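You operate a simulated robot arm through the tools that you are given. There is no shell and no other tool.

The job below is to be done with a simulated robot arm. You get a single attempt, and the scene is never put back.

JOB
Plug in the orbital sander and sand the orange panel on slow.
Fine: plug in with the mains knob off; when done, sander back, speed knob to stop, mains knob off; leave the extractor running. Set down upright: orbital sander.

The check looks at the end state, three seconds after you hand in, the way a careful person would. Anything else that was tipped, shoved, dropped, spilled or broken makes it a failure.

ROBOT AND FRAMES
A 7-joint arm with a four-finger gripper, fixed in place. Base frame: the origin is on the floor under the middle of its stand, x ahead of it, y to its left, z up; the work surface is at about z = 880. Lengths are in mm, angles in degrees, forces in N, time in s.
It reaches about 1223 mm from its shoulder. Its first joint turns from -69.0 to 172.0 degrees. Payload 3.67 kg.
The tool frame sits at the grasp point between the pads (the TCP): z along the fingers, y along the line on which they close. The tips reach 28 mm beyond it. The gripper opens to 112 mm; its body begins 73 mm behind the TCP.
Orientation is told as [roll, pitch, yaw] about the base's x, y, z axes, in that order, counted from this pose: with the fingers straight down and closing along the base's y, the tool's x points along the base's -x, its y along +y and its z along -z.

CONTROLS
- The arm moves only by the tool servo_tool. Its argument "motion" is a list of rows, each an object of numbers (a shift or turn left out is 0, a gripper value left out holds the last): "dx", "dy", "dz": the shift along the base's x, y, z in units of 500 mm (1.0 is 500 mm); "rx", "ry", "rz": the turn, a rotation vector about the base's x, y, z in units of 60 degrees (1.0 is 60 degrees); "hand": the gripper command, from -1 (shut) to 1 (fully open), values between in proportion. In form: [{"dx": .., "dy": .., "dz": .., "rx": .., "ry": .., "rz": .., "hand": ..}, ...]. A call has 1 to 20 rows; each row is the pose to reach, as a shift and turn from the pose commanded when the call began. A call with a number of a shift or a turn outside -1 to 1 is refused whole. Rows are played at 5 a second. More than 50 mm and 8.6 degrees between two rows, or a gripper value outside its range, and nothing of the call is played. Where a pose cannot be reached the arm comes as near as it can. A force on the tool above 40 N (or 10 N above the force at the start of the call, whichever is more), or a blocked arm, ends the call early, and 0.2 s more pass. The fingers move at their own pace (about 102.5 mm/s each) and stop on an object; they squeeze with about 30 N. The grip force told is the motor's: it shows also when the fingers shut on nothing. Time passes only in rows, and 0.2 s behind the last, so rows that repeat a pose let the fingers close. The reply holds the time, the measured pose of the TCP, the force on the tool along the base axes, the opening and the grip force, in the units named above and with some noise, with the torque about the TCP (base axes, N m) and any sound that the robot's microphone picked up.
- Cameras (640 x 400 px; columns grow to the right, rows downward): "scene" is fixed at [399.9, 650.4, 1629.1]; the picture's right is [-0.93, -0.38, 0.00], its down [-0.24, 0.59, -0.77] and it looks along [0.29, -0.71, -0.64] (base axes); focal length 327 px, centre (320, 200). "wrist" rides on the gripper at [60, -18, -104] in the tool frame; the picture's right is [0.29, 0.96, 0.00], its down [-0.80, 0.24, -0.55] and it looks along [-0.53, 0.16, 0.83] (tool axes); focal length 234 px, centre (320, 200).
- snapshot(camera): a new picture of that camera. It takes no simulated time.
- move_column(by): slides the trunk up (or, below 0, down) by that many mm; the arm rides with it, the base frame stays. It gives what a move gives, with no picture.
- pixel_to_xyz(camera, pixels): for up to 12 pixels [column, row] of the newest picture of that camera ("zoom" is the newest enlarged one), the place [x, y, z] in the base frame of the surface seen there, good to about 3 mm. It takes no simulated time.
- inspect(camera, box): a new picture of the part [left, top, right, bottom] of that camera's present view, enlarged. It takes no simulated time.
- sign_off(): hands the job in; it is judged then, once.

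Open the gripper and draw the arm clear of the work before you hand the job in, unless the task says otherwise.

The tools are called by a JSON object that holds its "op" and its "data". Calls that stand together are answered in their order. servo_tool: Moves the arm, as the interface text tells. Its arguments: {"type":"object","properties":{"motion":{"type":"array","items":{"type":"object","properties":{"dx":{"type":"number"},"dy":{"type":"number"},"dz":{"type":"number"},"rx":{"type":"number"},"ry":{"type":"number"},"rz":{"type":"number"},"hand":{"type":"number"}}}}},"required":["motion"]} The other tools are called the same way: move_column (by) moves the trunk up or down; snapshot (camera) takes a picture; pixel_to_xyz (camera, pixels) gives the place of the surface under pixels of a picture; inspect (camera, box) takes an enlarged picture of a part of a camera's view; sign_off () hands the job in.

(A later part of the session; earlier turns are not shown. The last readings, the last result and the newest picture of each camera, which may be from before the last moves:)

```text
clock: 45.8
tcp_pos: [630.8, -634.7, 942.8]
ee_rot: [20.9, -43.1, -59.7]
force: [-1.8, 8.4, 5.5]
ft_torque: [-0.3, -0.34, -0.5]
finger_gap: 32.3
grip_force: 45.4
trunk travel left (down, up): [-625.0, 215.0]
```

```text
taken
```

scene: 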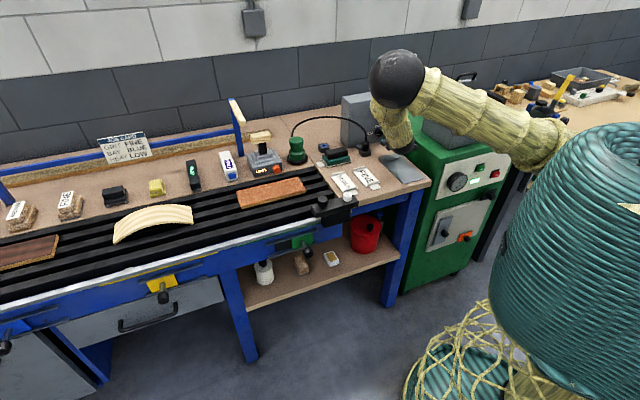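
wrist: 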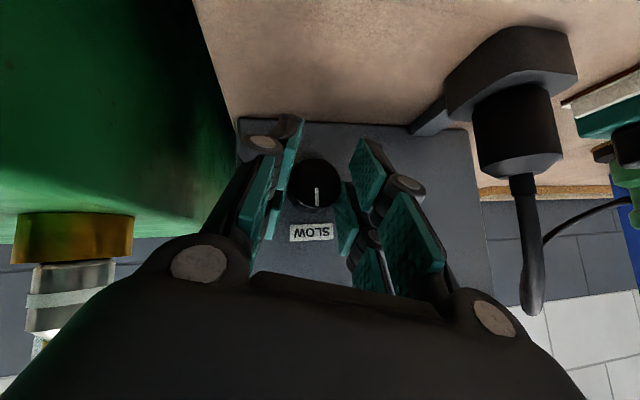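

The mark points at SLOW. I open, back straight out and check with the scene camera.

{"op": "servo_tool", "data": {"motion": [{"hand": -0.196}, {"hand": -0.196}, {"dx": -0.03, "dy": 0.03, "hand": -0.196}, {"dx": -0.08, "dy": 0.08}, {"dx": -0.12, "dy": 0.12, "dz": 0.05}, {"dx": -0.16, "dy": 0.16, "dz": 0.12}, {"dx": -0.18, "dy": 0.18, "dz": 0.2}]}}

{"op": "inspect", "data": {"camera": "scene", "box": [366, 98, 396, 142]}}

{"op": "inspect", "data": {"camera": "scene", "box": [260, 90, 400, 180]}}

{"op": "snapshot", "data": {"camera": "scene"}}

```text
clock: 47.4
tcp_pos: [539.7, -542.4, 1043.5]
ee_rot: [20.8, -43.3, -59.6]
force: [-0.9, 0.8, 0.6]
ft_torque: [-0.03, -0.02, -0.01]
finger_gap: 45.4
grip_force: 0.1
trunk travel left (down, up): [-625.0, 215.0]
```

```text
9.09 times, centred on (381, 120) of scene
```

zoom: 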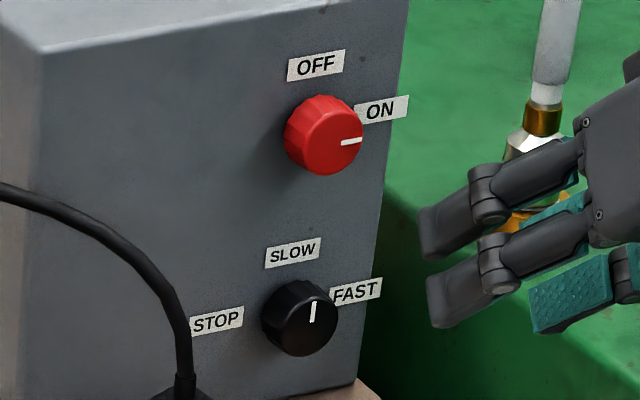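

```text
4.44 times, centred on (330, 135) of scene
```

zoom: 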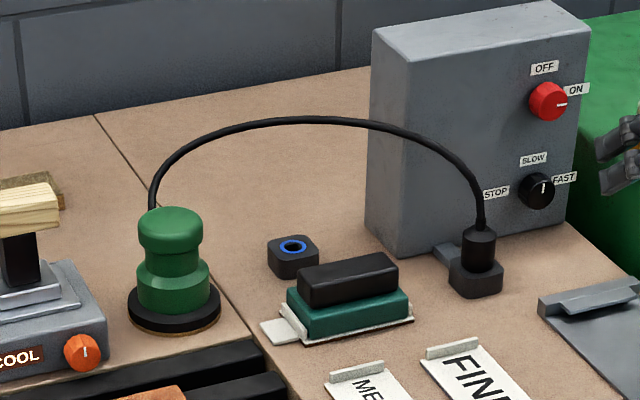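

```text
taken
```

scene: 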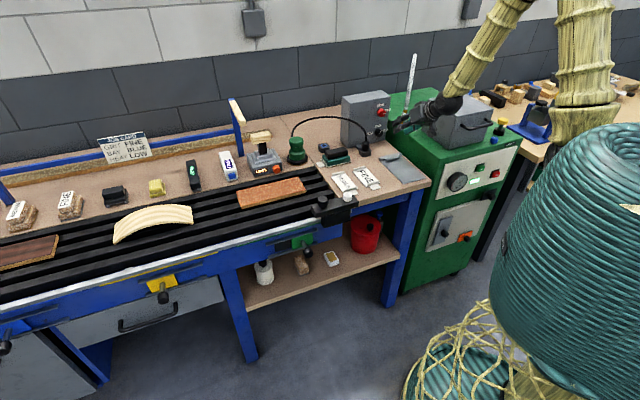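

Mains at ON, speed at SLOW. I look closely at the sander and plug for signs it runs.

{"op": "inspect", "data": {"camera": "scene", "box": [282, 130, 314, 170]}}

{"op": "inspect", "data": {"camera": "scene", "box": [352, 135, 376, 155]}}

{"op": "inspect", "data": {"camera": "scene", "box": [225, 165, 325, 225]}}

```text
10.00 times, centred on (298, 150) of scene
```

zoom: 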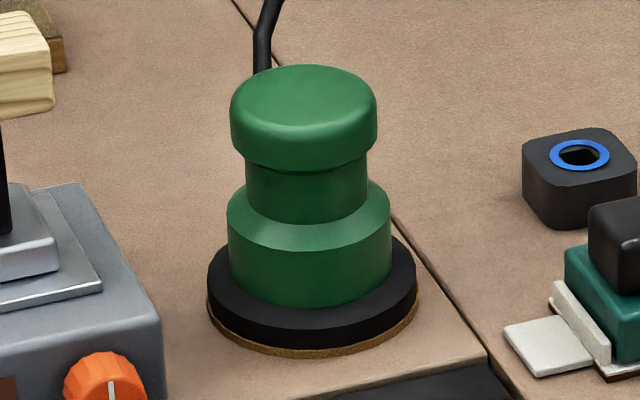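

```text
16.00 times, centred on (364, 145) of scene
```

zoom: 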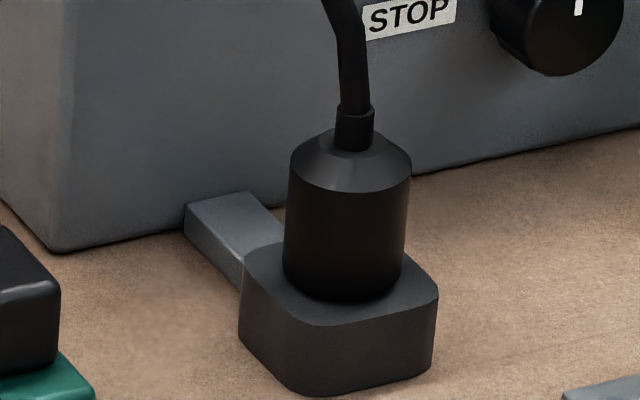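

```text
6.40 times, centred on (275, 195) of scene
```

zoom: 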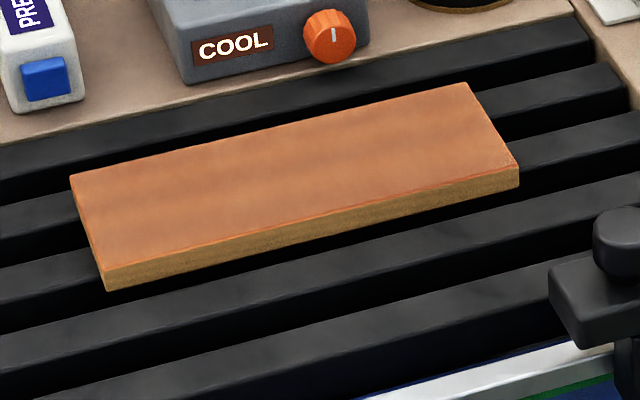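

The plug is fully home. I bring the hand upright again, above the cord, towards the sander to see where its cord leaves.

{"op": "servo_tool", "data": {"motion": [{"dz": 0.07, "rx": -0.059, "ry": 0.059, "hand": 0.5}, {"dz": 0.14, "rx": -0.118, "ry": 0.118}, {"dz": 0.21, "rx": -0.1768, "ry": 0.1768}]}}

{"op": "servo_tool", "data": {"motion": [{"dx": 0.07, "dy": 0.03, "dz": 0.02, "rx": 0.0663, "ry": 0.0663, "hand": 0.6}, {"dx": 0.15, "dy": 0.06, "dz": 0.02, "rx": 0.1326, "ry": 0.1326}, {"dx": 0.23, "dy": 0.09, "dz": 0.02, "rx": 0.1989, "ry": 0.1989}, {"dx": 0.31, "dy": 0.12, "dz": 0.02, "rx": 0.2652, "ry": 0.2652}, {"dx": 0.39, "dy": 0.15, "dz": 0.02, "rx": 0.3315, "ry": 0.3315}, {"dx": 0.47, "dy": 0.18, "dz": 0.02, "rx": 0.3978, "ry": 0.3978}, {"dx": 0.55, "dy": 0.21, "dz": 0.02, "rx": 0.464, "ry": 0.464}, {"dx": 0.62, "dy": 0.24, "dz": 0.02, "rx": 0.5303, "ry": 0.5303}, {"dx": 0.62, "dy": 0.24, "dz": 0.02, "rx": 0.5303, "ry": 0.5303}]}}

{"op": "snapshot", "data": {"camera": "wrist"}}

{"op": "snapshot", "data": {"camera": "scene"}}

```text
clock: 48.2
tcp_pos: [541.8, -544.9, 1149.7]
ee_rot: [-0.1, -45.0, -45.1]
force: [0.7, 0.4, 0.5]
ft_torque: [-0.02, 0.01, -0.01]
finger_gap: 83.9
grip_force: 0.0
trunk travel left (down, up): [-625.0, 215.0]
```

```text
clock: 50.2
tcp_pos: [850.3, -423.9, 1159.0]
ee_rot: [0.1, 0.0, -45.0]
force: [0.0, -0.5, 0.7]
ft_torque: [-0.03, -0.05, 0.02]
finger_gap: 89.6
grip_force: 0.1
trunk travel left (down, up): [-625.0, 215.0]
```

```text
taken
```

wrist: 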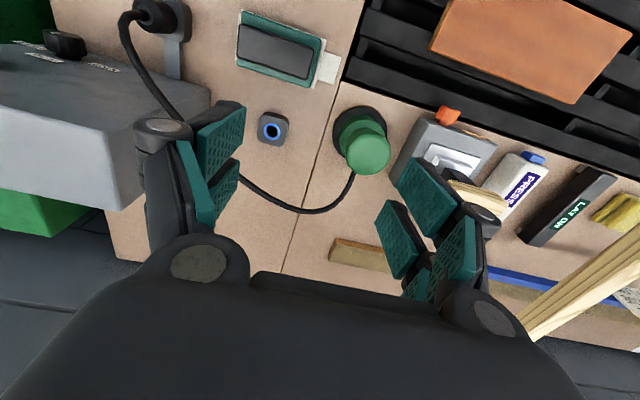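

```text
taken
```

scene: 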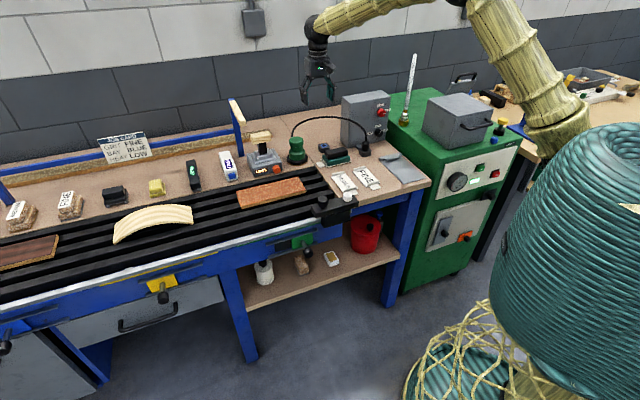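

I zoom on the sander in the wrist view and measure it.

{"op": "inspect", "data": {"camera": "wrist", "box": [310, 90, 410, 220]}}

{"op": "pixel_to_xyz", "data": {"camera": "wrist", "pixels": [[366, 155], [345, 148], [388, 148], [366, 135], [366, 172], [334, 125], [386, 122], [360, 107], [337, 140], [354, 173], [350, 185], [345, 195]]}}

```text
3.08 times, centred on (360, 155) of wrist
```

zoom: 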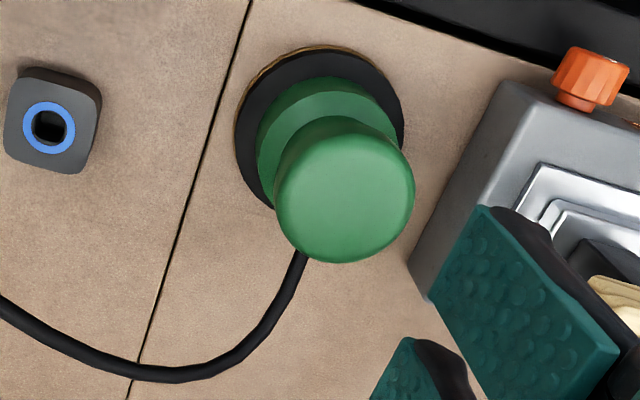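

```text
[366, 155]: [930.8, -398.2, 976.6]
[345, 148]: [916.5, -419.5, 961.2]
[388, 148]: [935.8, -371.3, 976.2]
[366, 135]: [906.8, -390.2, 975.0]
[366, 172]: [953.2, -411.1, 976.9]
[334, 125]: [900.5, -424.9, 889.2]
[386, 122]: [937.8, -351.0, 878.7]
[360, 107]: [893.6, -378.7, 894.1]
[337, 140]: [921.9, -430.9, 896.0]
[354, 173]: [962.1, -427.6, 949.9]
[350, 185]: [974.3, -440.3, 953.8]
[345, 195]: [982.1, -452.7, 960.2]
```

The cord leaves the sander straight towards the wall at z≈950, so gripping along the bench direction is free of it. I check the gap to the neighbouring grey heat tool.

{"op": "pixel_to_xyz", "data": {"camera": "wrist", "pixels": [[393, 178], [400, 165], [412, 140], [420, 122], [440, 125], [470, 140], [447, 115], [455, 190], [430, 160], [460, 165], [480, 195], [405, 185]]}}

{"op": "inspect", "data": {"camera": "wrist", "box": [300, 60, 560, 240]}}

```text
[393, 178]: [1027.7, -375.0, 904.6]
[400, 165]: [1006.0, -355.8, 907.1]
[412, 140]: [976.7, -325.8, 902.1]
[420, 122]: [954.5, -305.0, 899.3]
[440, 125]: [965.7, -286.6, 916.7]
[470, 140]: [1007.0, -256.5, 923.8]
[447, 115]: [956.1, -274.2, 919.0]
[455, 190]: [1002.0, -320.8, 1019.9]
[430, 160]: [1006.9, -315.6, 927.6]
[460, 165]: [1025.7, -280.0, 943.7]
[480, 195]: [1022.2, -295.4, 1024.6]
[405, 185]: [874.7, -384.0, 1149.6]
```

```text
2.22 times, centred on (430, 150) of wrist
```

zoom: 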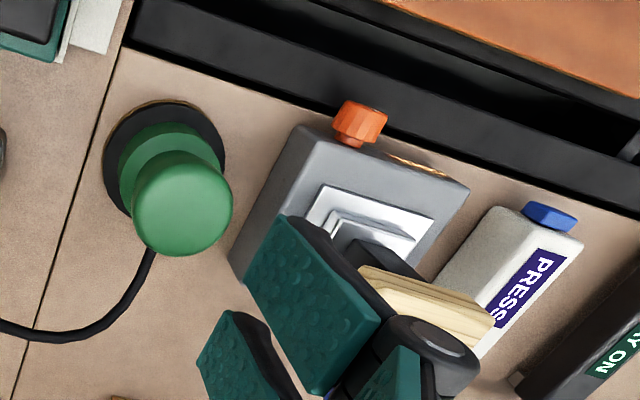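

Heat tool edge is 80 mm from the sander axis, and the cord curves to the right/back of the sander. I turn the hand a further -40° so the fingers avoid the cord, and centre above the sander.

{"op": "servo_tool", "data": {"motion": [{"dx": 0.025, "dy": 0.0116, "dz": -0.016, "rz": -0.111, "hand": 0.4}, {"dx": 0.05, "dy": 0.0232, "dz": -0.032, "rz": -0.222}, {"dx": 0.075, "dy": 0.0348, "dz": -0.048, "rz": -0.333}, {"dx": 0.1, "dy": 0.0464, "dz": -0.064, "rz": -0.444}, {"dx": 0.125, "dy": 0.058, "dz": -0.08, "rz": -0.555}, {"dx": 0.1494, "dy": 0.0696, "dz": -0.096, "rz": -0.6667}, {"dx": 0.1494, "dy": 0.0696, "dz": -0.096, "rz": -0.6667}]}}

{"op": "snapshot", "data": {"camera": "wrist"}}

{"op": "inspect", "data": {"camera": "scene", "box": [250, 70, 380, 180]}}

```text
clock: 51.8
tcp_pos: [927.0, -390.5, 1110.1]
ee_rot: [-0.1, 0.0, -85.1]
force: [-0.1, -0.8, -0.2]
ft_torque: [0.02, 0.0, 0.02]
finger_gap: 78.6
grip_force: 0.2
trunk travel left (down, up): [-625.0, 215.0]
```

```text
taken
```

wrist: 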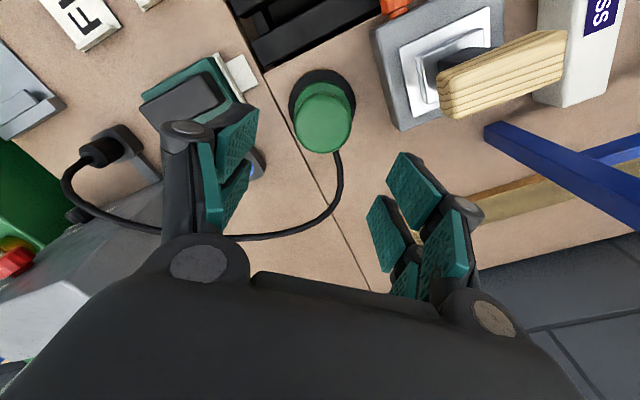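

```text
3.64 times, centred on (315, 125) of scene
```

zoom: 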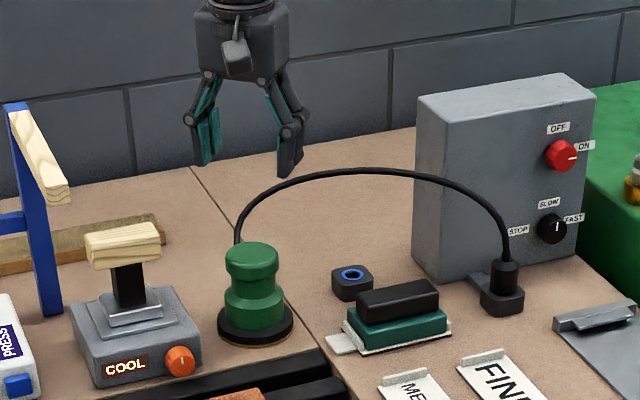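

I refine the centring: query the cap's rim and top in this view.

{"op": "inspect", "data": {"camera": "wrist", "box": [270, 50, 380, 170]}}

{"op": "pixel_to_xyz", "data": {"camera": "wrist", "pixels": [[323, 118], [300, 118], [346, 118], [323, 100], [323, 136], [310, 108], [336, 128], [310, 128], [336, 108], [305, 122], [341, 114], [323, 145]]}}

```text
3.33 times, centred on (325, 110) of wrist
```

zoom: 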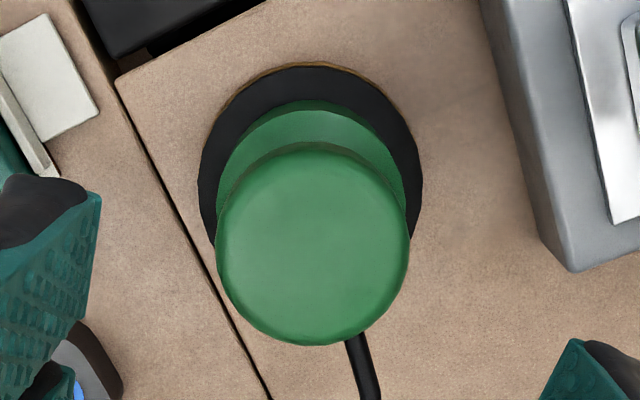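

```text
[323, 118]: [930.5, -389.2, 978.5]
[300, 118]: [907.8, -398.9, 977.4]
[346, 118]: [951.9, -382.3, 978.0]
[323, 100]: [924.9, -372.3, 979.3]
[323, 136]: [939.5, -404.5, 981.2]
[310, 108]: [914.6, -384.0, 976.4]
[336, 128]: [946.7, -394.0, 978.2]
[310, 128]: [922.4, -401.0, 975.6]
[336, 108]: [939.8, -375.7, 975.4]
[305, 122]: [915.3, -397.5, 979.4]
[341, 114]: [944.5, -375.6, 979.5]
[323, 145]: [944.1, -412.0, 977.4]
```

Combined estimates put the sander axis near (930,-391). I shift 2.5 mm and descend, stopping midway to check.

{"op": "servo_tool", "data": {"motion": [{"dx": 0.005, "dz": -0.06, "hand": 0.4}, {"dx": 0.005, "dz": -0.12}, {"dx": 0.005, "dz": -0.18}, {"dx": 0.005, "dz": -0.22}, {"dx": 0.005, "dz": -0.22}]}}

{"op": "snapshot", "data": {"camera": "wrist"}}

{"op": "inspect", "data": {"camera": "scene", "box": [250, 70, 380, 180]}}

```text
clock: 53.0
tcp_pos: [930.0, -391.6, 1000.0]
ee_rot: [0.1, 0.0, -85.0]
force: [0.2, -1.1, 0.7]
ft_torque: [-0.02, -0.02, -0.02]
finger_gap: 78.5
grip_force: 0.2
trunk travel left (down, up): [-625.0, 215.0]
```

```text
taken
```

wrist: 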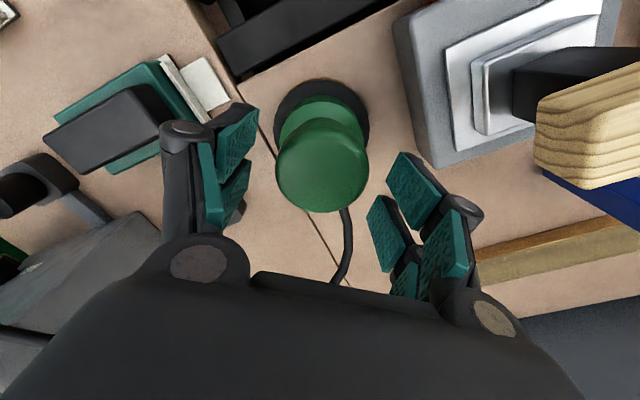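

```text
3.64 times, centred on (315, 125) of scene
```

zoom: 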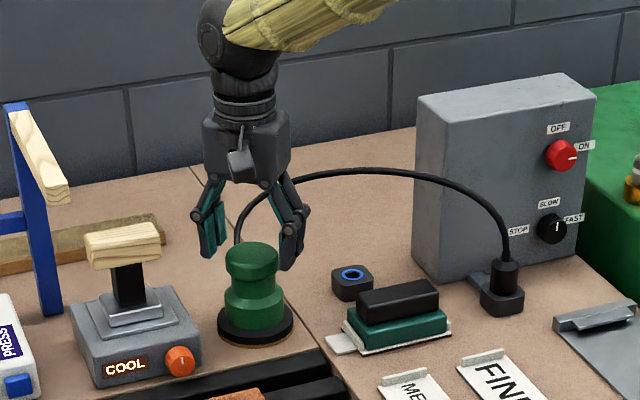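

Well centred, cord free of the fingers. I go down the remaining 66 mm to z=934.

{"op": "servo_tool", "data": {"motion": [{"dz": -0.04, "hand": 0.4}, {"dz": -0.08}, {"dz": -0.11}, {"dz": -0.132}, {"dz": -0.132}, {"dz": -0.132}]}}

{"op": "snapshot", "data": {"camera": "wrist"}}

{"op": "inspect", "data": {"camera": "scene", "box": [260, 100, 350, 180]}}

```text
clock: 54.4
tcp_pos: [930.4, -391.7, 932.5]
ee_rot: [0.0, -0.1, -85.1]
force: [-0.1, 0.4, -0.4]
ft_torque: [0.01, 0.03, 0.01]
finger_gap: 78.5
grip_force: 0.0
trunk travel left (down, up): [-625.0, 215.0]
```

```text
taken
```

wrist: 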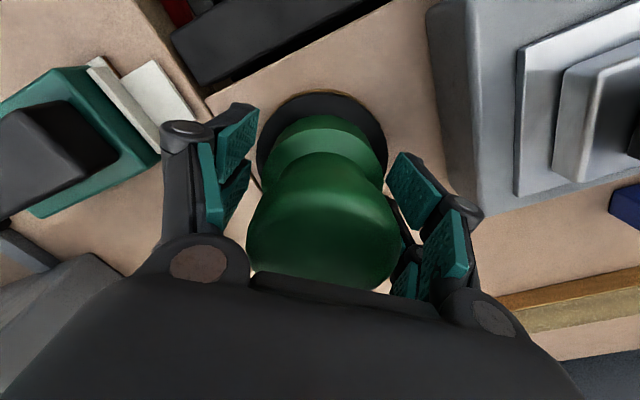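

```text
5.00 times, centred on (305, 140) of scene
```

zoom: 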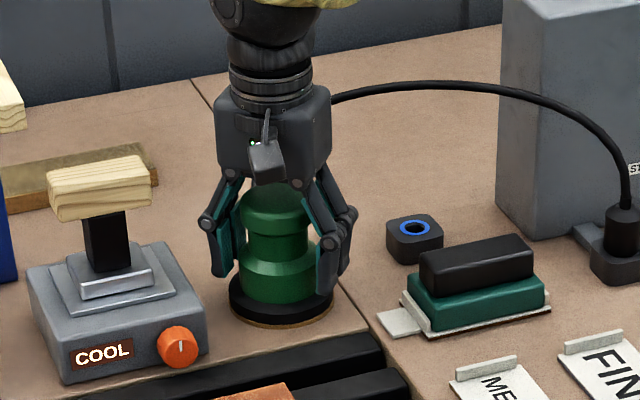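

Good position: fingers around the lower body, tips just above the pad. I close on the sander.

{"op": "servo_tool", "data": {"motion": [{"hand": 0.2}, {"hand": 0.0}, {"hand": -1}, {"hand": -1}, {"hand": -1}]}}

{"op": "snapshot", "data": {"camera": "wrist"}}

{"op": "inspect", "data": {"camera": "scene", "box": [260, 100, 350, 180]}}

```text
clock: 55.6
tcp_pos: [929.0, -391.4, 933.6]
ee_rot: [0.1, -0.1, -85.0]
force: [5.1, 0.1, 4.3]
ft_torque: [-0.02, -0.31, -0.02]
finger_gap: 67.3
grip_force: 29.8
trunk travel left (down, up): [-625.0, 215.0]
```

```text
taken
```

wrist: 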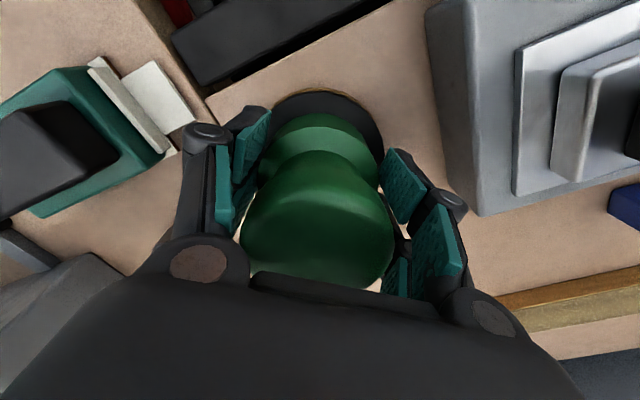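

```text
5.00 times, centred on (305, 140) of scene
```

zoom: 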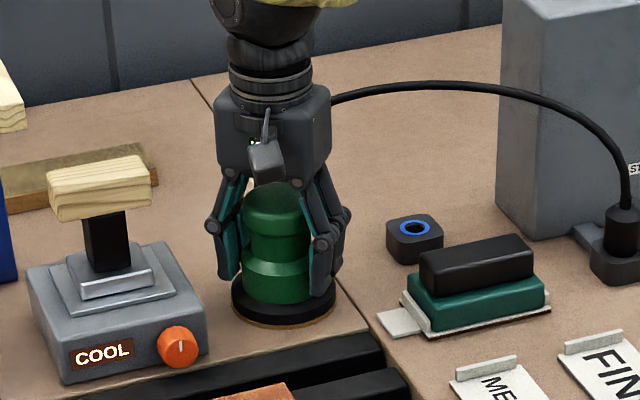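

The sander is held at 67 mm. I lift it 40 mm and look.

{"op": "servo_tool", "data": {"motion": [{"dz": 0.02, "hand": -1}, {"dz": 0.04}, {"dz": 0.06}, {"dz": 0.08}, {"dz": 0.08}]}}

{"op": "snapshot", "data": {"camera": "wrist"}}

{"op": "inspect", "data": {"camera": "scene", "box": [260, 90, 380, 180]}}

```text
clock: 56.8
tcp_pos: [928.8, -391.0, 972.4]
ee_rot: [-0.1, 0.2, -84.9]
force: [0.1, 0.6, -6.7]
ft_torque: [0.04, 0.02, -0.04]
finger_gap: 66.9
grip_force: 30.1
trunk travel left (down, up): [-625.0, 215.0]
```

```text
taken
```

wrist: 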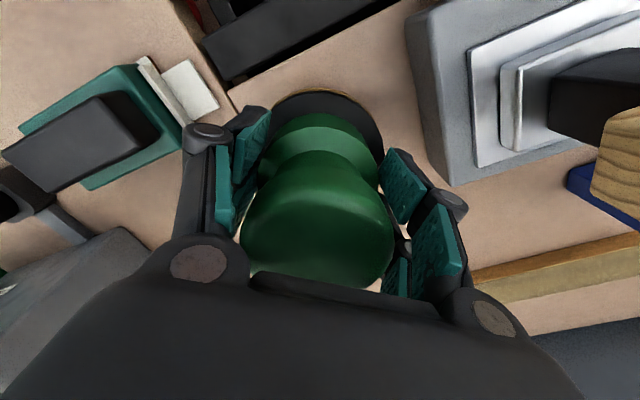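

```text
4.44 times, centred on (320, 135) of scene
```

zoom: 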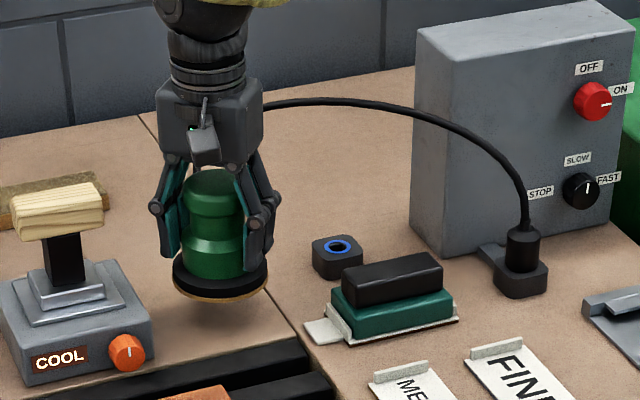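

Lifted, 6.7 N weight. I raise a little, move straight out from the wall past the heat tool, then along the bench to the panel's right part.

{"op": "servo_tool", "data": {"motion": [{"dz": 0.04, "hand": -1}, {"dx": -0.04, "dy": 0.04, "dz": 0.04}, {"dx": -0.1, "dy": 0.1, "dz": 0.04}, {"dx": -0.16, "dy": 0.16, "dz": 0.04}, {"dx": -0.22, "dy": 0.22, "dz": 0.04}, {"dx": -0.2492, "dy": 0.2488, "dz": 0.04}, {"dx": -0.22, "dy": 0.278, "dz": 0.04}, {"dx": -0.17, "dy": 0.328, "dz": 0.04}, {"dx": -0.1234, "dy": 0.3746, "dz": 0.04}, {"dx": -0.1234, "dy": 0.3746, "dz": 0.04}]}}

{"op": "snapshot", "data": {"camera": "wrist"}}

{"op": "snapshot", "data": {"camera": "scene"}}

{"op": "inspect", "data": {"camera": "scene", "box": [220, 110, 360, 220]}}

```text
clock: 59.0
tcp_pos: [866.4, -204.0, 994.4]
ee_rot: [0.0, 0.1, -85.1]
force: [0.0, -0.3, -7.6]
ft_torque: [0.02, 0.01, 0.02]
finger_gap: 67.1
grip_force: 29.8
trunk travel left (down, up): [-625.0, 215.0]
```

```text
taken
```

wrist: 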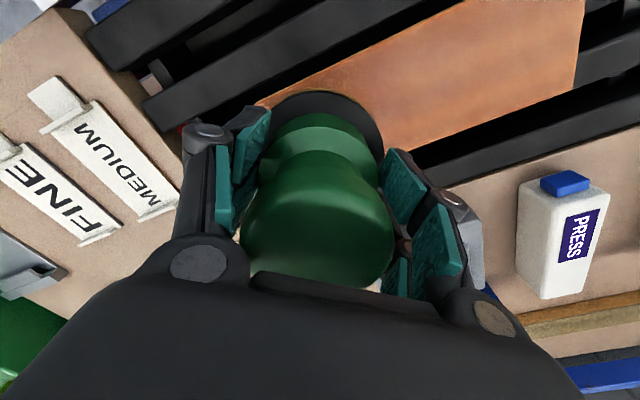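

```text
taken
```

scene: 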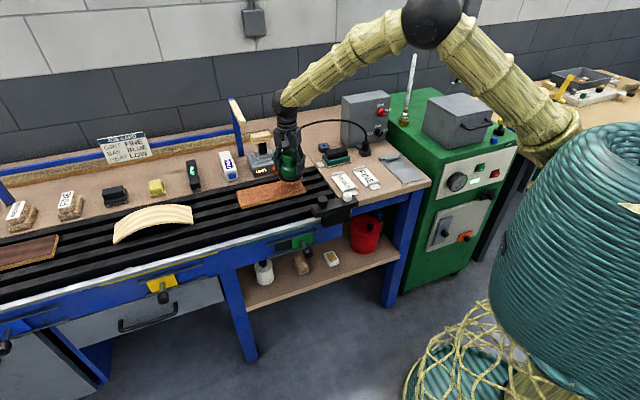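

```text
3.64 times, centred on (290, 165) of scene
```

zoom: 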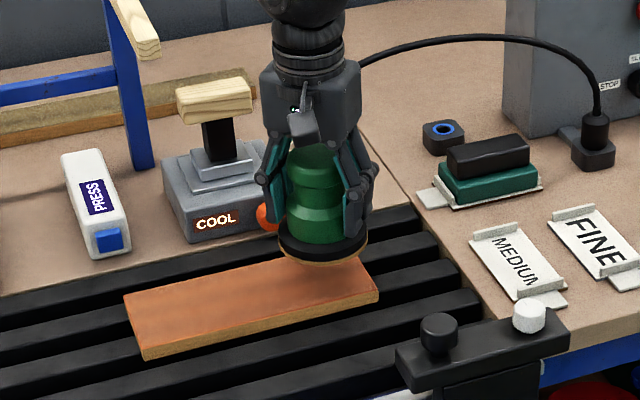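

The sander hovers over the right part of the panel. I lower it gently towards contact.

{"op": "servo_tool", "data": {"motion": [{"dz": -0.03, "hand": -1}, {"dz": -0.06}, {"dz": -0.076}, {"dz": -0.076}]}}

{"op": "servo_tool", "data": {"motion": [{"dz": -0.006}, {"dz": -0.012}, {"dz": -0.012}]}}

{"op": "inspect", "data": {"camera": "scene", "box": [220, 130, 330, 220]}}

```text
clock: 60.0
tcp_pos: [866.8, -202.8, 955.1]
ee_rot: [0.0, 0.0, -84.9]
force: [-0.3, -0.1, -6.3]
ft_torque: [0.01, -0.02, 0.01]
finger_gap: 67.1
grip_force: 30.4
trunk travel left (down, up): [-625.0, 215.0]
```

```text
clock: 60.8
tcp_pos: [868.3, -203.7, 949.2]
ee_rot: [0.0, 0.0, -85.0]
force: [1.5, -0.4, -1.7]
ft_torque: [-0.01, -0.11, -0.02]
finger_gap: 67.0
grip_force: 30.2
trunk travel left (down, up): [-625.0, 215.0]
```

```text
4.44 times, centred on (275, 175) of scene
```

zoom: 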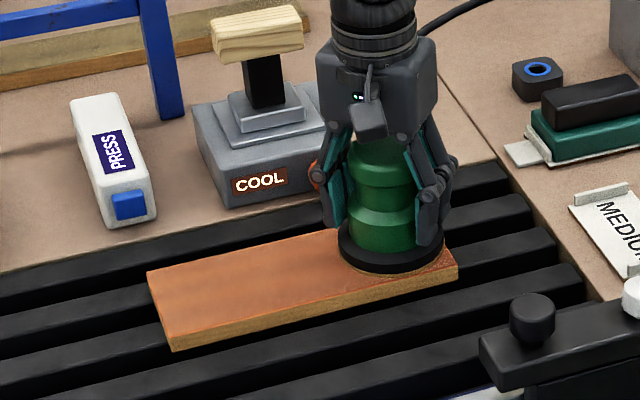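

Contact reached (about 5 N). I press slightly more and make a first slow pass along the panel's length.

{"op": "servo_tool", "data": {"motion": [{"dz": -0.003, "hand": -1}, {"dx": 0.014, "dy": 0.014, "dz": -0.003}, {"dx": 0.028, "dy": 0.028, "dz": -0.003}, {"dx": 0.042, "dy": 0.042, "dz": -0.003}, {"dx": 0.056, "dy": 0.056, "dz": -0.003}, {"dx": 0.07, "dy": 0.07, "dz": -0.003}, {"dx": 0.07, "dy": 0.07, "dz": -0.003}]}}

{"op": "inspect", "data": {"camera": "scene", "box": [220, 130, 330, 220]}}

{"op": "snapshot", "data": {"camera": "wrist"}}

```text
clock: 62.4
tcp_pos: [902.0, -169.1, 949.9]
ee_rot: [0.1, 0.0, -85.1]
force: [-4.1, -3.3, 9.0]
ft_torque: [-0.25, 0.19, -0.09]
finger_gap: 67.3
grip_force: 30.0
trunk travel left (down, up): [-625.0, 215.0]
```

```text
4.44 times, centred on (275, 175) of scene
```

zoom: 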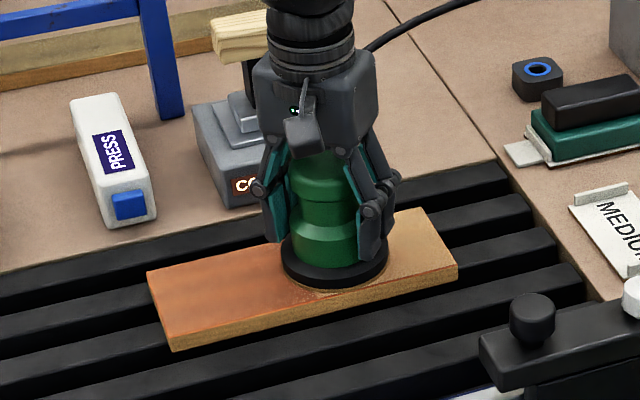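

```text
taken
```

wrist: 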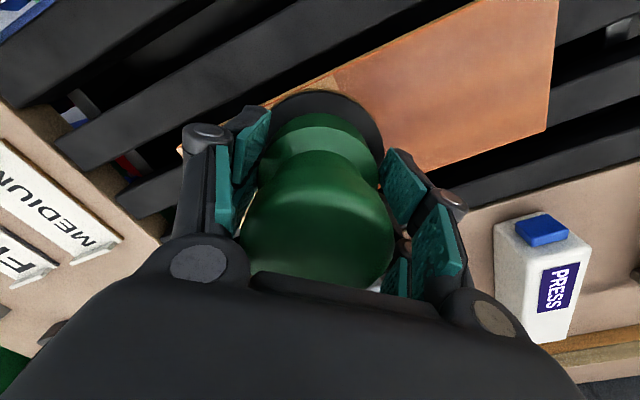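

It sands: the surface behind turned light wood. I continue the pass to the far end.

{"op": "servo_tool", "data": {"motion": [{"dx": 0.0145, "dy": 0.0145, "hand": -1}, {"dx": 0.029, "dy": 0.029}, {"dx": 0.0435, "dy": 0.0435}, {"dx": 0.058, "dy": 0.058}, {"dx": 0.0725, "dy": 0.0725}, {"dx": 0.087, "dy": 0.087}, {"dx": 0.1015, "dy": 0.1015}, {"dx": 0.116, "dy": 0.116}, {"dx": 0.1305, "dy": 0.1305}, {"dx": 0.145, "dy": 0.145}, {"dx": 0.155, "dy": 0.155}, {"dx": 0.16, "dy": 0.16}, {"dx": 0.16, "dy": 0.16}]}}

{"op": "inspect", "data": {"camera": "scene", "box": [220, 130, 330, 220]}}

{"op": "snapshot", "data": {"camera": "wrist"}}

```text
clock: 65.2
tcp_pos: [980.9, -87.8, 949.7]
ee_rot: [0.0, 0.0, -84.9]
force: [-3.7, -4.6, 10.3]
ft_torque: [-0.21, 0.19, -0.08]
finger_gap: 67.1
grip_force: 30.2
trunk travel left (down, up): [-625.0, 215.0]
```

```text
4.44 times, centred on (275, 175) of scene
```

zoom: 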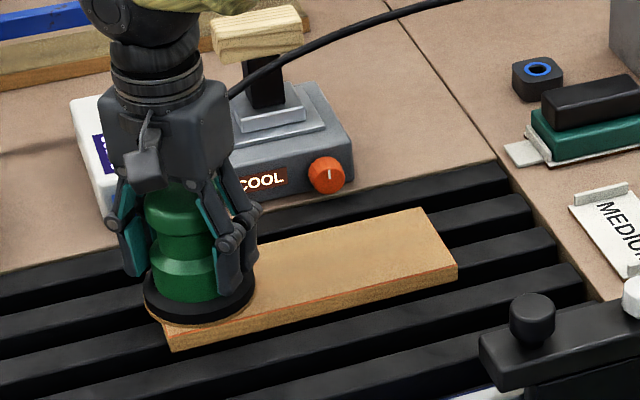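

```text
taken
```

wrist: 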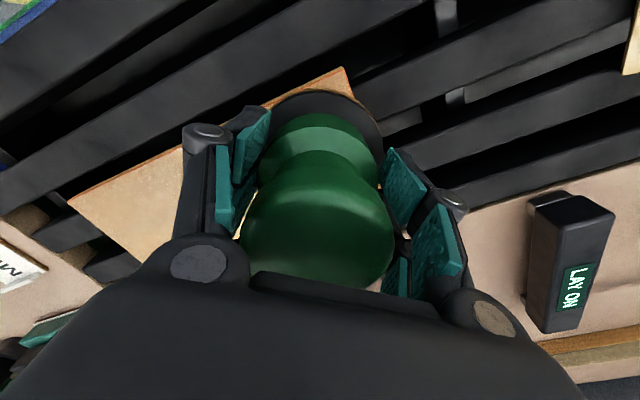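

Panel mostly light now; an orange strip remains along the front edge. I return with a pass shifted 15 mm towards the front edge.

{"op": "servo_tool", "data": {"motion": [{"dx": -0.0056, "dy": 0.0156, "hand": -1}, {"dx": -0.0102, "dy": 0.0322}, {"dx": -0.0267, "dy": 0.0157}, {"dx": -0.0432, "dy": -0.0008}, {"dx": -0.0597, "dy": -0.0173}, {"dx": -0.0762, "dy": -0.0338}, {"dx": -0.0927, "dy": -0.0503}, {"dx": -0.1092, "dy": -0.0668}, {"dx": -0.1257, "dy": -0.0833}, {"dx": -0.1422, "dy": -0.0998}, {"dx": -0.1587, "dy": -0.1163}, {"dx": -0.1752, "dy": -0.1328}, {"dx": -0.1917, "dy": -0.1493}, {"dx": -0.2082, "dy": -0.1658}, {"dx": -0.2247, "dy": -0.1823}, {"dx": -0.2412, "dy": -0.1988}, {"dx": -0.2577, "dy": -0.2153}, {"dx": -0.2742, "dy": -0.2318}, {"dx": -0.2742, "dy": -0.2318}]}}

{"op": "inspect", "data": {"camera": "scene", "box": [220, 130, 330, 220]}}

```text
clock: 69.2
tcp_pos: [844.3, -205.2, 949.2]
ee_rot: [-0.1, 0.1, -85.1]
force: [0.5, 3.3, 6.9]
ft_torque: [0.09, -0.25, 0.05]
finger_gap: 67.0
grip_force: 29.9
trunk travel left (down, up): [-625.0, 215.0]
```

```text
4.44 times, centred on (275, 175) of scene
```

zoom: 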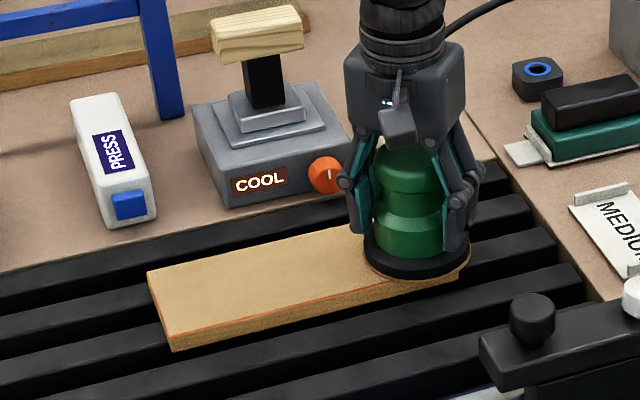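

Front edge done. Now a last pass shifted towards the back edge, right to left.

{"op": "servo_tool", "data": {"motion": [{"dx": 0.0191, "dy": -0.0191, "hand": -1}, {"dx": 0.0382, "dy": -0.0382}, {"dx": 0.0547, "dy": -0.0217}, {"dx": 0.0712, "dy": -0.0052}, {"dx": 0.0877, "dy": 0.0113}, {"dx": 0.1042, "dy": 0.0278}, {"dx": 0.1207, "dy": 0.0443}, {"dx": 0.1372, "dy": 0.0608}, {"dx": 0.1537, "dy": 0.0773}, {"dx": 0.1702, "dy": 0.0938}, {"dx": 0.1867, "dy": 0.1103}, {"dx": 0.2032, "dy": 0.1268}, {"dx": 0.2197, "dy": 0.1433}, {"dx": 0.2362, "dy": 0.1598}, {"dx": 0.2527, "dy": 0.1763}, {"dx": 0.2692, "dy": 0.1928}, {"dx": 0.2857, "dy": 0.2093}, {"dx": 0.3022, "dy": 0.2258}, {"dx": 0.3022, "dy": 0.2258}]}}

{"op": "inspect", "data": {"camera": "scene", "box": [220, 130, 330, 220]}}

```text
clock: 73.2
tcp_pos: [996.2, -90.4, 949.9]
ee_rot: [0.0, 0.1, -85.0]
force: [-0.5, -1.3, 4.4]
ft_torque: [-0.15, 0.18, 0.0]
finger_gap: 67.0
grip_force: 30.4
trunk travel left (down, up): [-625.0, 215.0]
```

```text
4.44 times, centred on (275, 175) of scene
```

zoom: 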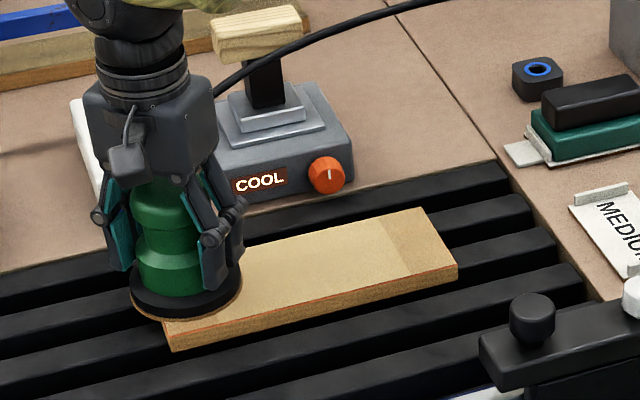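

The right end strip looks a shade less sanded. I make one more centre pass back and dwell at the right end.

{"op": "servo_tool", "data": {"motion": [{"dx": -0.0085, "dy": 0.0085, "hand": -1}, {"dx": -0.017, "dy": 0.017}, {"dx": -0.0335, "dy": 0.0005}, {"dx": -0.05, "dy": -0.016}, {"dx": -0.0665, "dy": -0.0325}, {"dx": -0.083, "dy": -0.049}, {"dx": -0.0995, "dy": -0.0655}, {"dx": -0.116, "dy": -0.082}, {"dx": -0.1325, "dy": -0.0985}, {"dx": -0.149, "dy": -0.115}, {"dx": -0.1655, "dy": -0.1315}, {"dx": -0.182, "dy": -0.148}, {"dx": -0.1985, "dy": -0.1645}, {"dx": -0.215, "dy": -0.181}, {"dx": -0.2315, "dy": -0.1975}, {"dx": -0.248, "dy": -0.214}, {"dx": -0.2645, "dy": -0.2305}, {"dx": -0.279, "dy": -0.245}, {"dx": -0.279, "dy": -0.245}]}}

{"op": "inspect", "data": {"camera": "scene", "box": [220, 150, 330, 220]}}

```text
clock: 77.2
tcp_pos: [856.8, -213.4, 949.5]
ee_rot: [0.1, 0.0, -85.1]
force: [4.8, 3.9, 12.8]
ft_torque: [0.16, 0.03, 0.02]
finger_gap: 67.0
grip_force: 29.6
trunk travel left (down, up): [-625.0, 215.0]
```

```text
5.71 times, centred on (275, 185) of scene
```

zoom: 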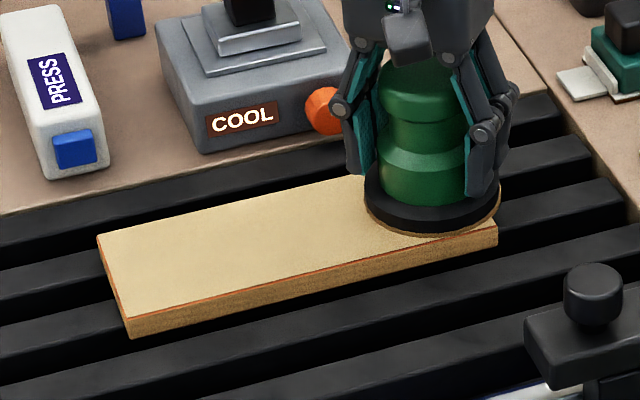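

Left part is uniformly light. I work the right end with short strokes, then lift clear to inspect.

{"op": "servo_tool", "data": {"motion": [{"dx": 0.014, "dy": 0.014, "hand": -1}, {"dx": 0.028, "dy": 0.028}, {"dx": 0.042, "dy": 0.042}, {"dx": 0.05, "dy": 0.036}, {"dx": 0.036, "dy": 0.022}, {"dx": 0.022, "dy": 0.008}, {"dx": 0.008, "dy": -0.006}, {"dx": 0.0, "dy": -0.014}, {"dx": -0.014, "dy": 0.0}, {"dx": -0.018, "dy": 0.01}, {"dx": -0.004, "dy": 0.024}, {"dx": 0.01, "dy": 0.038}, {"dx": 0.0, "dy": 0.028}, {"dx": -0.01, "dy": 0.01}, {"dx": 0.0, "dy": 0.0}, {"dx": 0.0, "dy": 0.0, "dz": 0.03}, {"dx": 0.0, "dy": 0.0, "dz": 0.08}, {"dx": -0.05, "dy": 0.0, "dz": 0.1}, {"dx": -0.1, "dy": -0.05, "dz": 0.1}]}}

{"op": "inspect", "data": {"camera": "scene", "box": [220, 150, 330, 220]}}

{"op": "snapshot", "data": {"camera": "scene"}}

```text
clock: 81.2
tcp_pos: [807.9, -239.7, 999.1]
ee_rot: [0.0, 0.2, -85.0]
force: [-0.1, -1.4, -6.4]
ft_torque: [0.08, 0.0, -0.03]
finger_gap: 67.3
grip_force: 30.1
trunk travel left (down, up): [-625.0, 215.0]
```

```text
5.71 times, centred on (275, 185) of scene
```

zoom: 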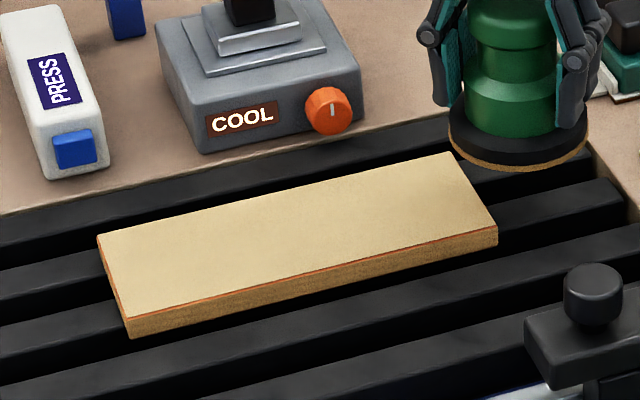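

```text
taken
```

scene: 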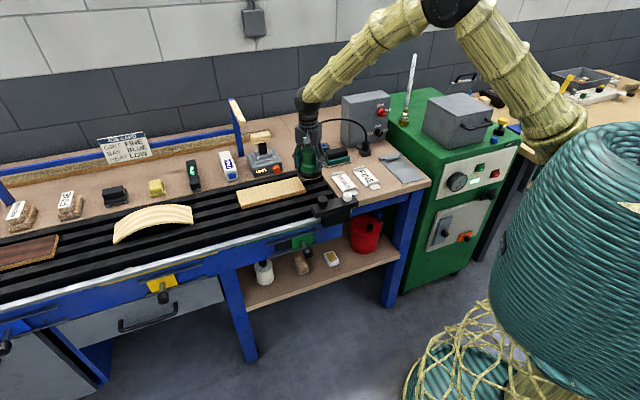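

The panel is evenly sanded and has not moved. I carry the sander straight back to its place at (930,-391), staying high.

{"op": "servo_tool", "data": {"motion": [{"dx": 0.04, "dy": -0.055, "hand": -1}, {"dx": 0.09, "dy": -0.115}, {"dx": 0.14, "dy": -0.175}, {"dx": 0.19, "dy": -0.235}, {"dx": 0.23, "dy": -0.285}, {"dx": 0.2444, "dy": -0.3036}, {"dx": 0.2444, "dy": -0.3036}, {"dx": 0.2444, "dy": -0.3036}]}}

{"op": "snapshot", "data": {"camera": "wrist"}}

{"op": "inspect", "data": {"camera": "scene", "box": [250, 80, 390, 180]}}

```text
clock: 83.0
tcp_pos: [931.1, -392.7, 997.6]
ee_rot: [-0.1, 0.0, -85.0]
force: [-1.0, -1.1, -8.4]
ft_torque: [0.04, 0.01, 0.0]
finger_gap: 67.1
grip_force: 30.4
trunk travel left (down, up): [-625.0, 215.0]
```

```text
taken
```

wrist: 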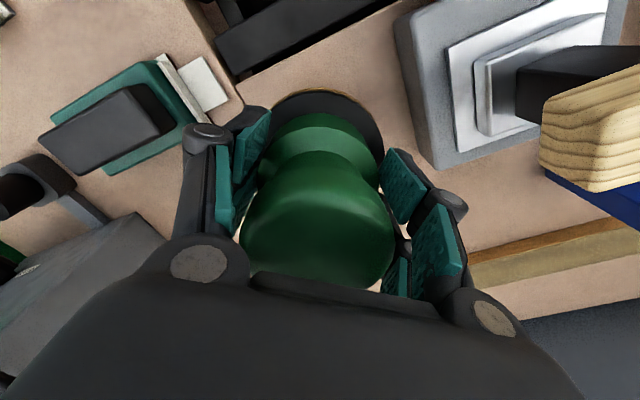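

```text
4.00 times, centred on (320, 130) of scene
```

zoom: 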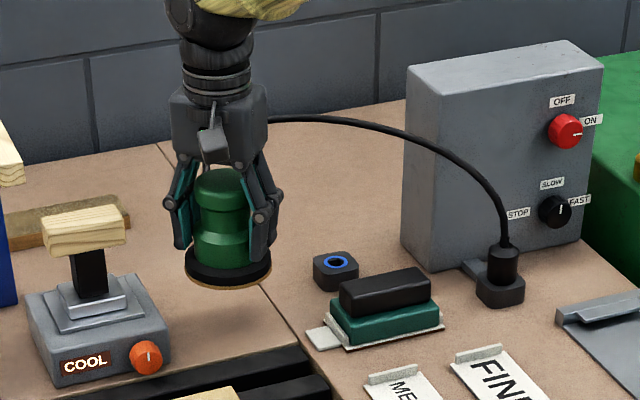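

Above its place. I lower it to the bench gently.

{"op": "servo_tool", "data": {"motion": [{"dz": -0.05, "hand": -1}, {"dz": -0.09}, {"dz": -0.115}, {"dz": -0.121}, {"dz": -0.126}, {"dz": -0.129}, {"dz": -0.129}]}}

{"op": "inspect", "data": {"camera": "scene", "box": [260, 100, 350, 180]}}

```text
clock: 84.6
tcp_pos: [928.9, -392.0, 932.9]
ee_rot: [-0.2, 0.0, -85.1]
force: [-0.4, 0.5, -5.8]
ft_torque: [0.01, 0.01, -0.04]
finger_gap: 67.0
grip_force: 29.8
trunk travel left (down, up): [-625.0, 215.0]
```

```text
5.00 times, centred on (305, 140) of scene
```

zoom: 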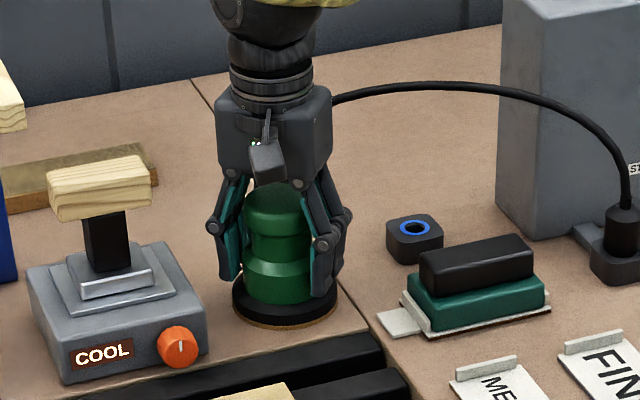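

Still carrying its weight (-5.8 N): it hangs about a millimetre high. I lower a bit more.

{"op": "servo_tool", "data": {"motion": [{"dz": -0.002, "hand": -1}, {"dz": -0.004}, {"dz": -0.004}]}}

```text
clock: 85.4
tcp_pos: [930.0, -392.3, 933.1]
ee_rot: [0.1, 0.0, -85.0]
force: [1.9, -3.9, 5.2]
ft_torque: [-0.12, 0.46, 0.12]
finger_gap: 67.1
grip_force: 29.4
trunk travel left (down, up): [-625.0, 215.0]
```

On the bench now (force reversed to +5 N). I open the fingers and rise straight up.

{"op": "servo_tool", "data": {"motion": [{"dz": 0.002, "hand": -1}, {"dz": 0.002, "hand": 0.3}, {"dz": 0.002, "hand": 0.42}, {"dz": 0.002, "hand": 0.42}, {"dz": 0.04, "hand": 0.42}, {"dz": 0.1}, {"dz": 0.18}, {"dz": 0.27}, {"dz": 0.36}]}}

{"op": "inspect", "data": {"camera": "scene", "box": [260, 100, 350, 180]}}

{"op": "snapshot", "data": {"camera": "wrist"}}

```text
clock: 87.4
tcp_pos: [927.8, -391.0, 1114.1]
ee_rot: [0.0, 0.0, -85.1]
force: [-0.5, -0.1, -0.1]
ft_torque: [-0.04, -0.05, 0.0]
finger_gap: 79.8
grip_force: 0.0
trunk travel left (down, up): [-625.0, 215.0]
```

```text
5.00 times, centred on (305, 140) of scene
```

zoom: 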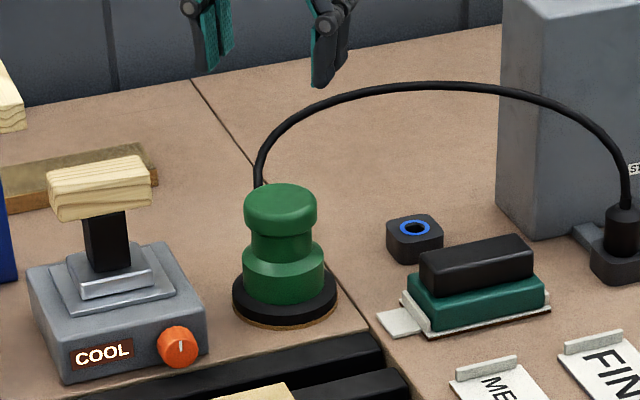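

```text
taken
```

wrist: 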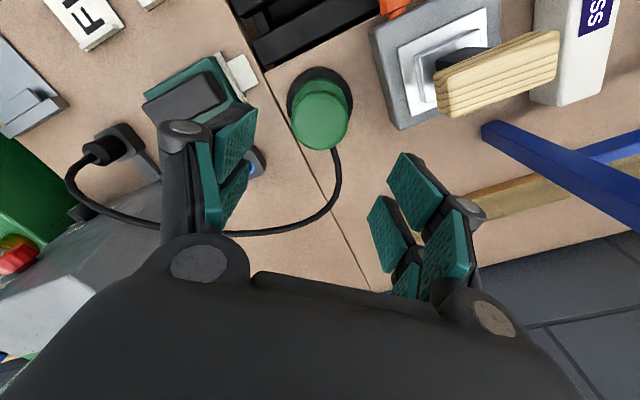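

Sander stands upright in its place. Now the speed knob: I go back the same way, first turning the hand back to the bench direction and away from the cord.

{"op": "servo_tool", "data": {"motion": [{"dx": -0.02, "dy": -0.01, "dz": 0.03, "rz": 0.111, "hand": 0.2}, {"dx": -0.05, "dy": -0.0232, "dz": 0.06, "rz": 0.222}, {"dx": -0.075, "dy": -0.0348, "dz": 0.092, "rz": 0.333}, {"dx": -0.1, "dy": -0.0464, "dz": 0.092, "rz": 0.444}, {"dx": -0.125, "dy": -0.058, "dz": 0.092, "rz": 0.555}, {"dx": -0.1544, "dy": -0.0696, "dz": 0.092, "rz": 0.6667}]}}

{"op": "servo_tool", "data": {"motion": [{"dx": -0.07, "dy": -0.03, "rx": -0.0663, "ry": -0.0663, "hand": -0.196}, {"dx": -0.15, "dy": -0.06, "rx": -0.1326, "ry": -0.1326}, {"dx": -0.23, "dy": -0.09, "rx": -0.1989, "ry": -0.1989}, {"dx": -0.31, "dy": -0.12, "rx": -0.2652, "ry": -0.2652}, {"dx": -0.39, "dy": -0.15, "rx": -0.3315, "ry": -0.3315}, {"dx": -0.47, "dy": -0.18, "rx": -0.3978, "ry": -0.3978}, {"dx": -0.55, "dy": -0.21, "rx": -0.464, "ry": -0.464}, {"dx": -0.62, "dy": -0.24, "dz": -0.02, "rx": -0.5303, "ry": -0.5303}]}}

{"op": "servo_tool", "data": {"motion": [{"dz": -0.07, "rx": 0.059, "ry": -0.059, "hand": -0.196}, {"dz": -0.14, "rx": 0.118, "ry": -0.118}, {"dz": -0.21, "rx": 0.1768, "ry": -0.1768}, {"dz": -0.21, "rx": 0.1768, "ry": -0.1768}]}}

{"op": "snapshot", "data": {"camera": "wrist"}}

{"op": "snapshot", "data": {"camera": "scene"}}

```text
clock: 88.8
tcp_pos: [852.9, -427.5, 1157.6]
ee_rot: [0.0, 0.0, -44.9]
force: [-0.2, -0.1, -0.4]
ft_torque: [0.0, 0.0, -0.02]
finger_gap: 67.2
grip_force: 0.0
trunk travel left (down, up): [-625.0, 215.0]
```

```text
clock: 90.6
tcp_pos: [542.4, -548.4, 1148.5]
ee_rot: [0.1, -45.2, -45.1]
force: [-0.5, -1.2, -0.8]
ft_torque: [0.0, -0.02, 0.04]
finger_gap: 45.3
grip_force: 0.0
trunk travel left (down, up): [-625.0, 215.0]
```

```text
clock: 91.6
tcp_pos: [543.4, -545.8, 1041.6]
ee_rot: [20.8, -43.1, -59.6]
force: [-0.1, 0.7, -0.5]
ft_torque: [0.01, 0.0, -0.03]
finger_gap: 45.1
grip_force: 0.1
trunk travel left (down, up): [-625.0, 215.0]
```

```text
taken
```

wrist: 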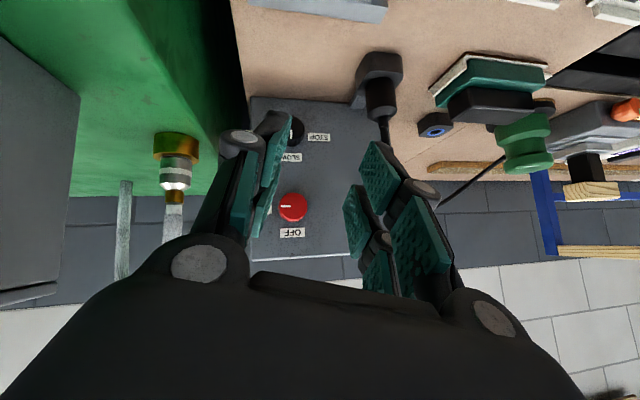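

```text
taken
```

scene: 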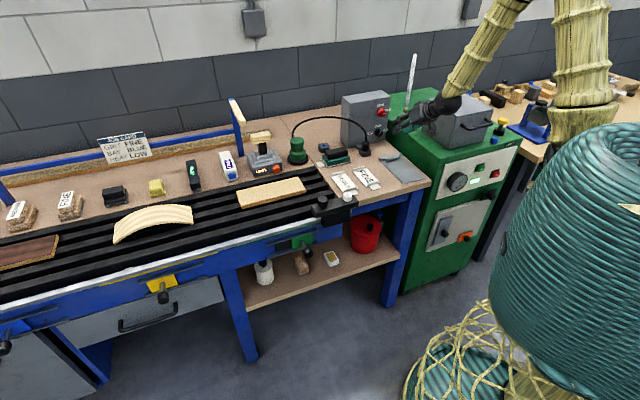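

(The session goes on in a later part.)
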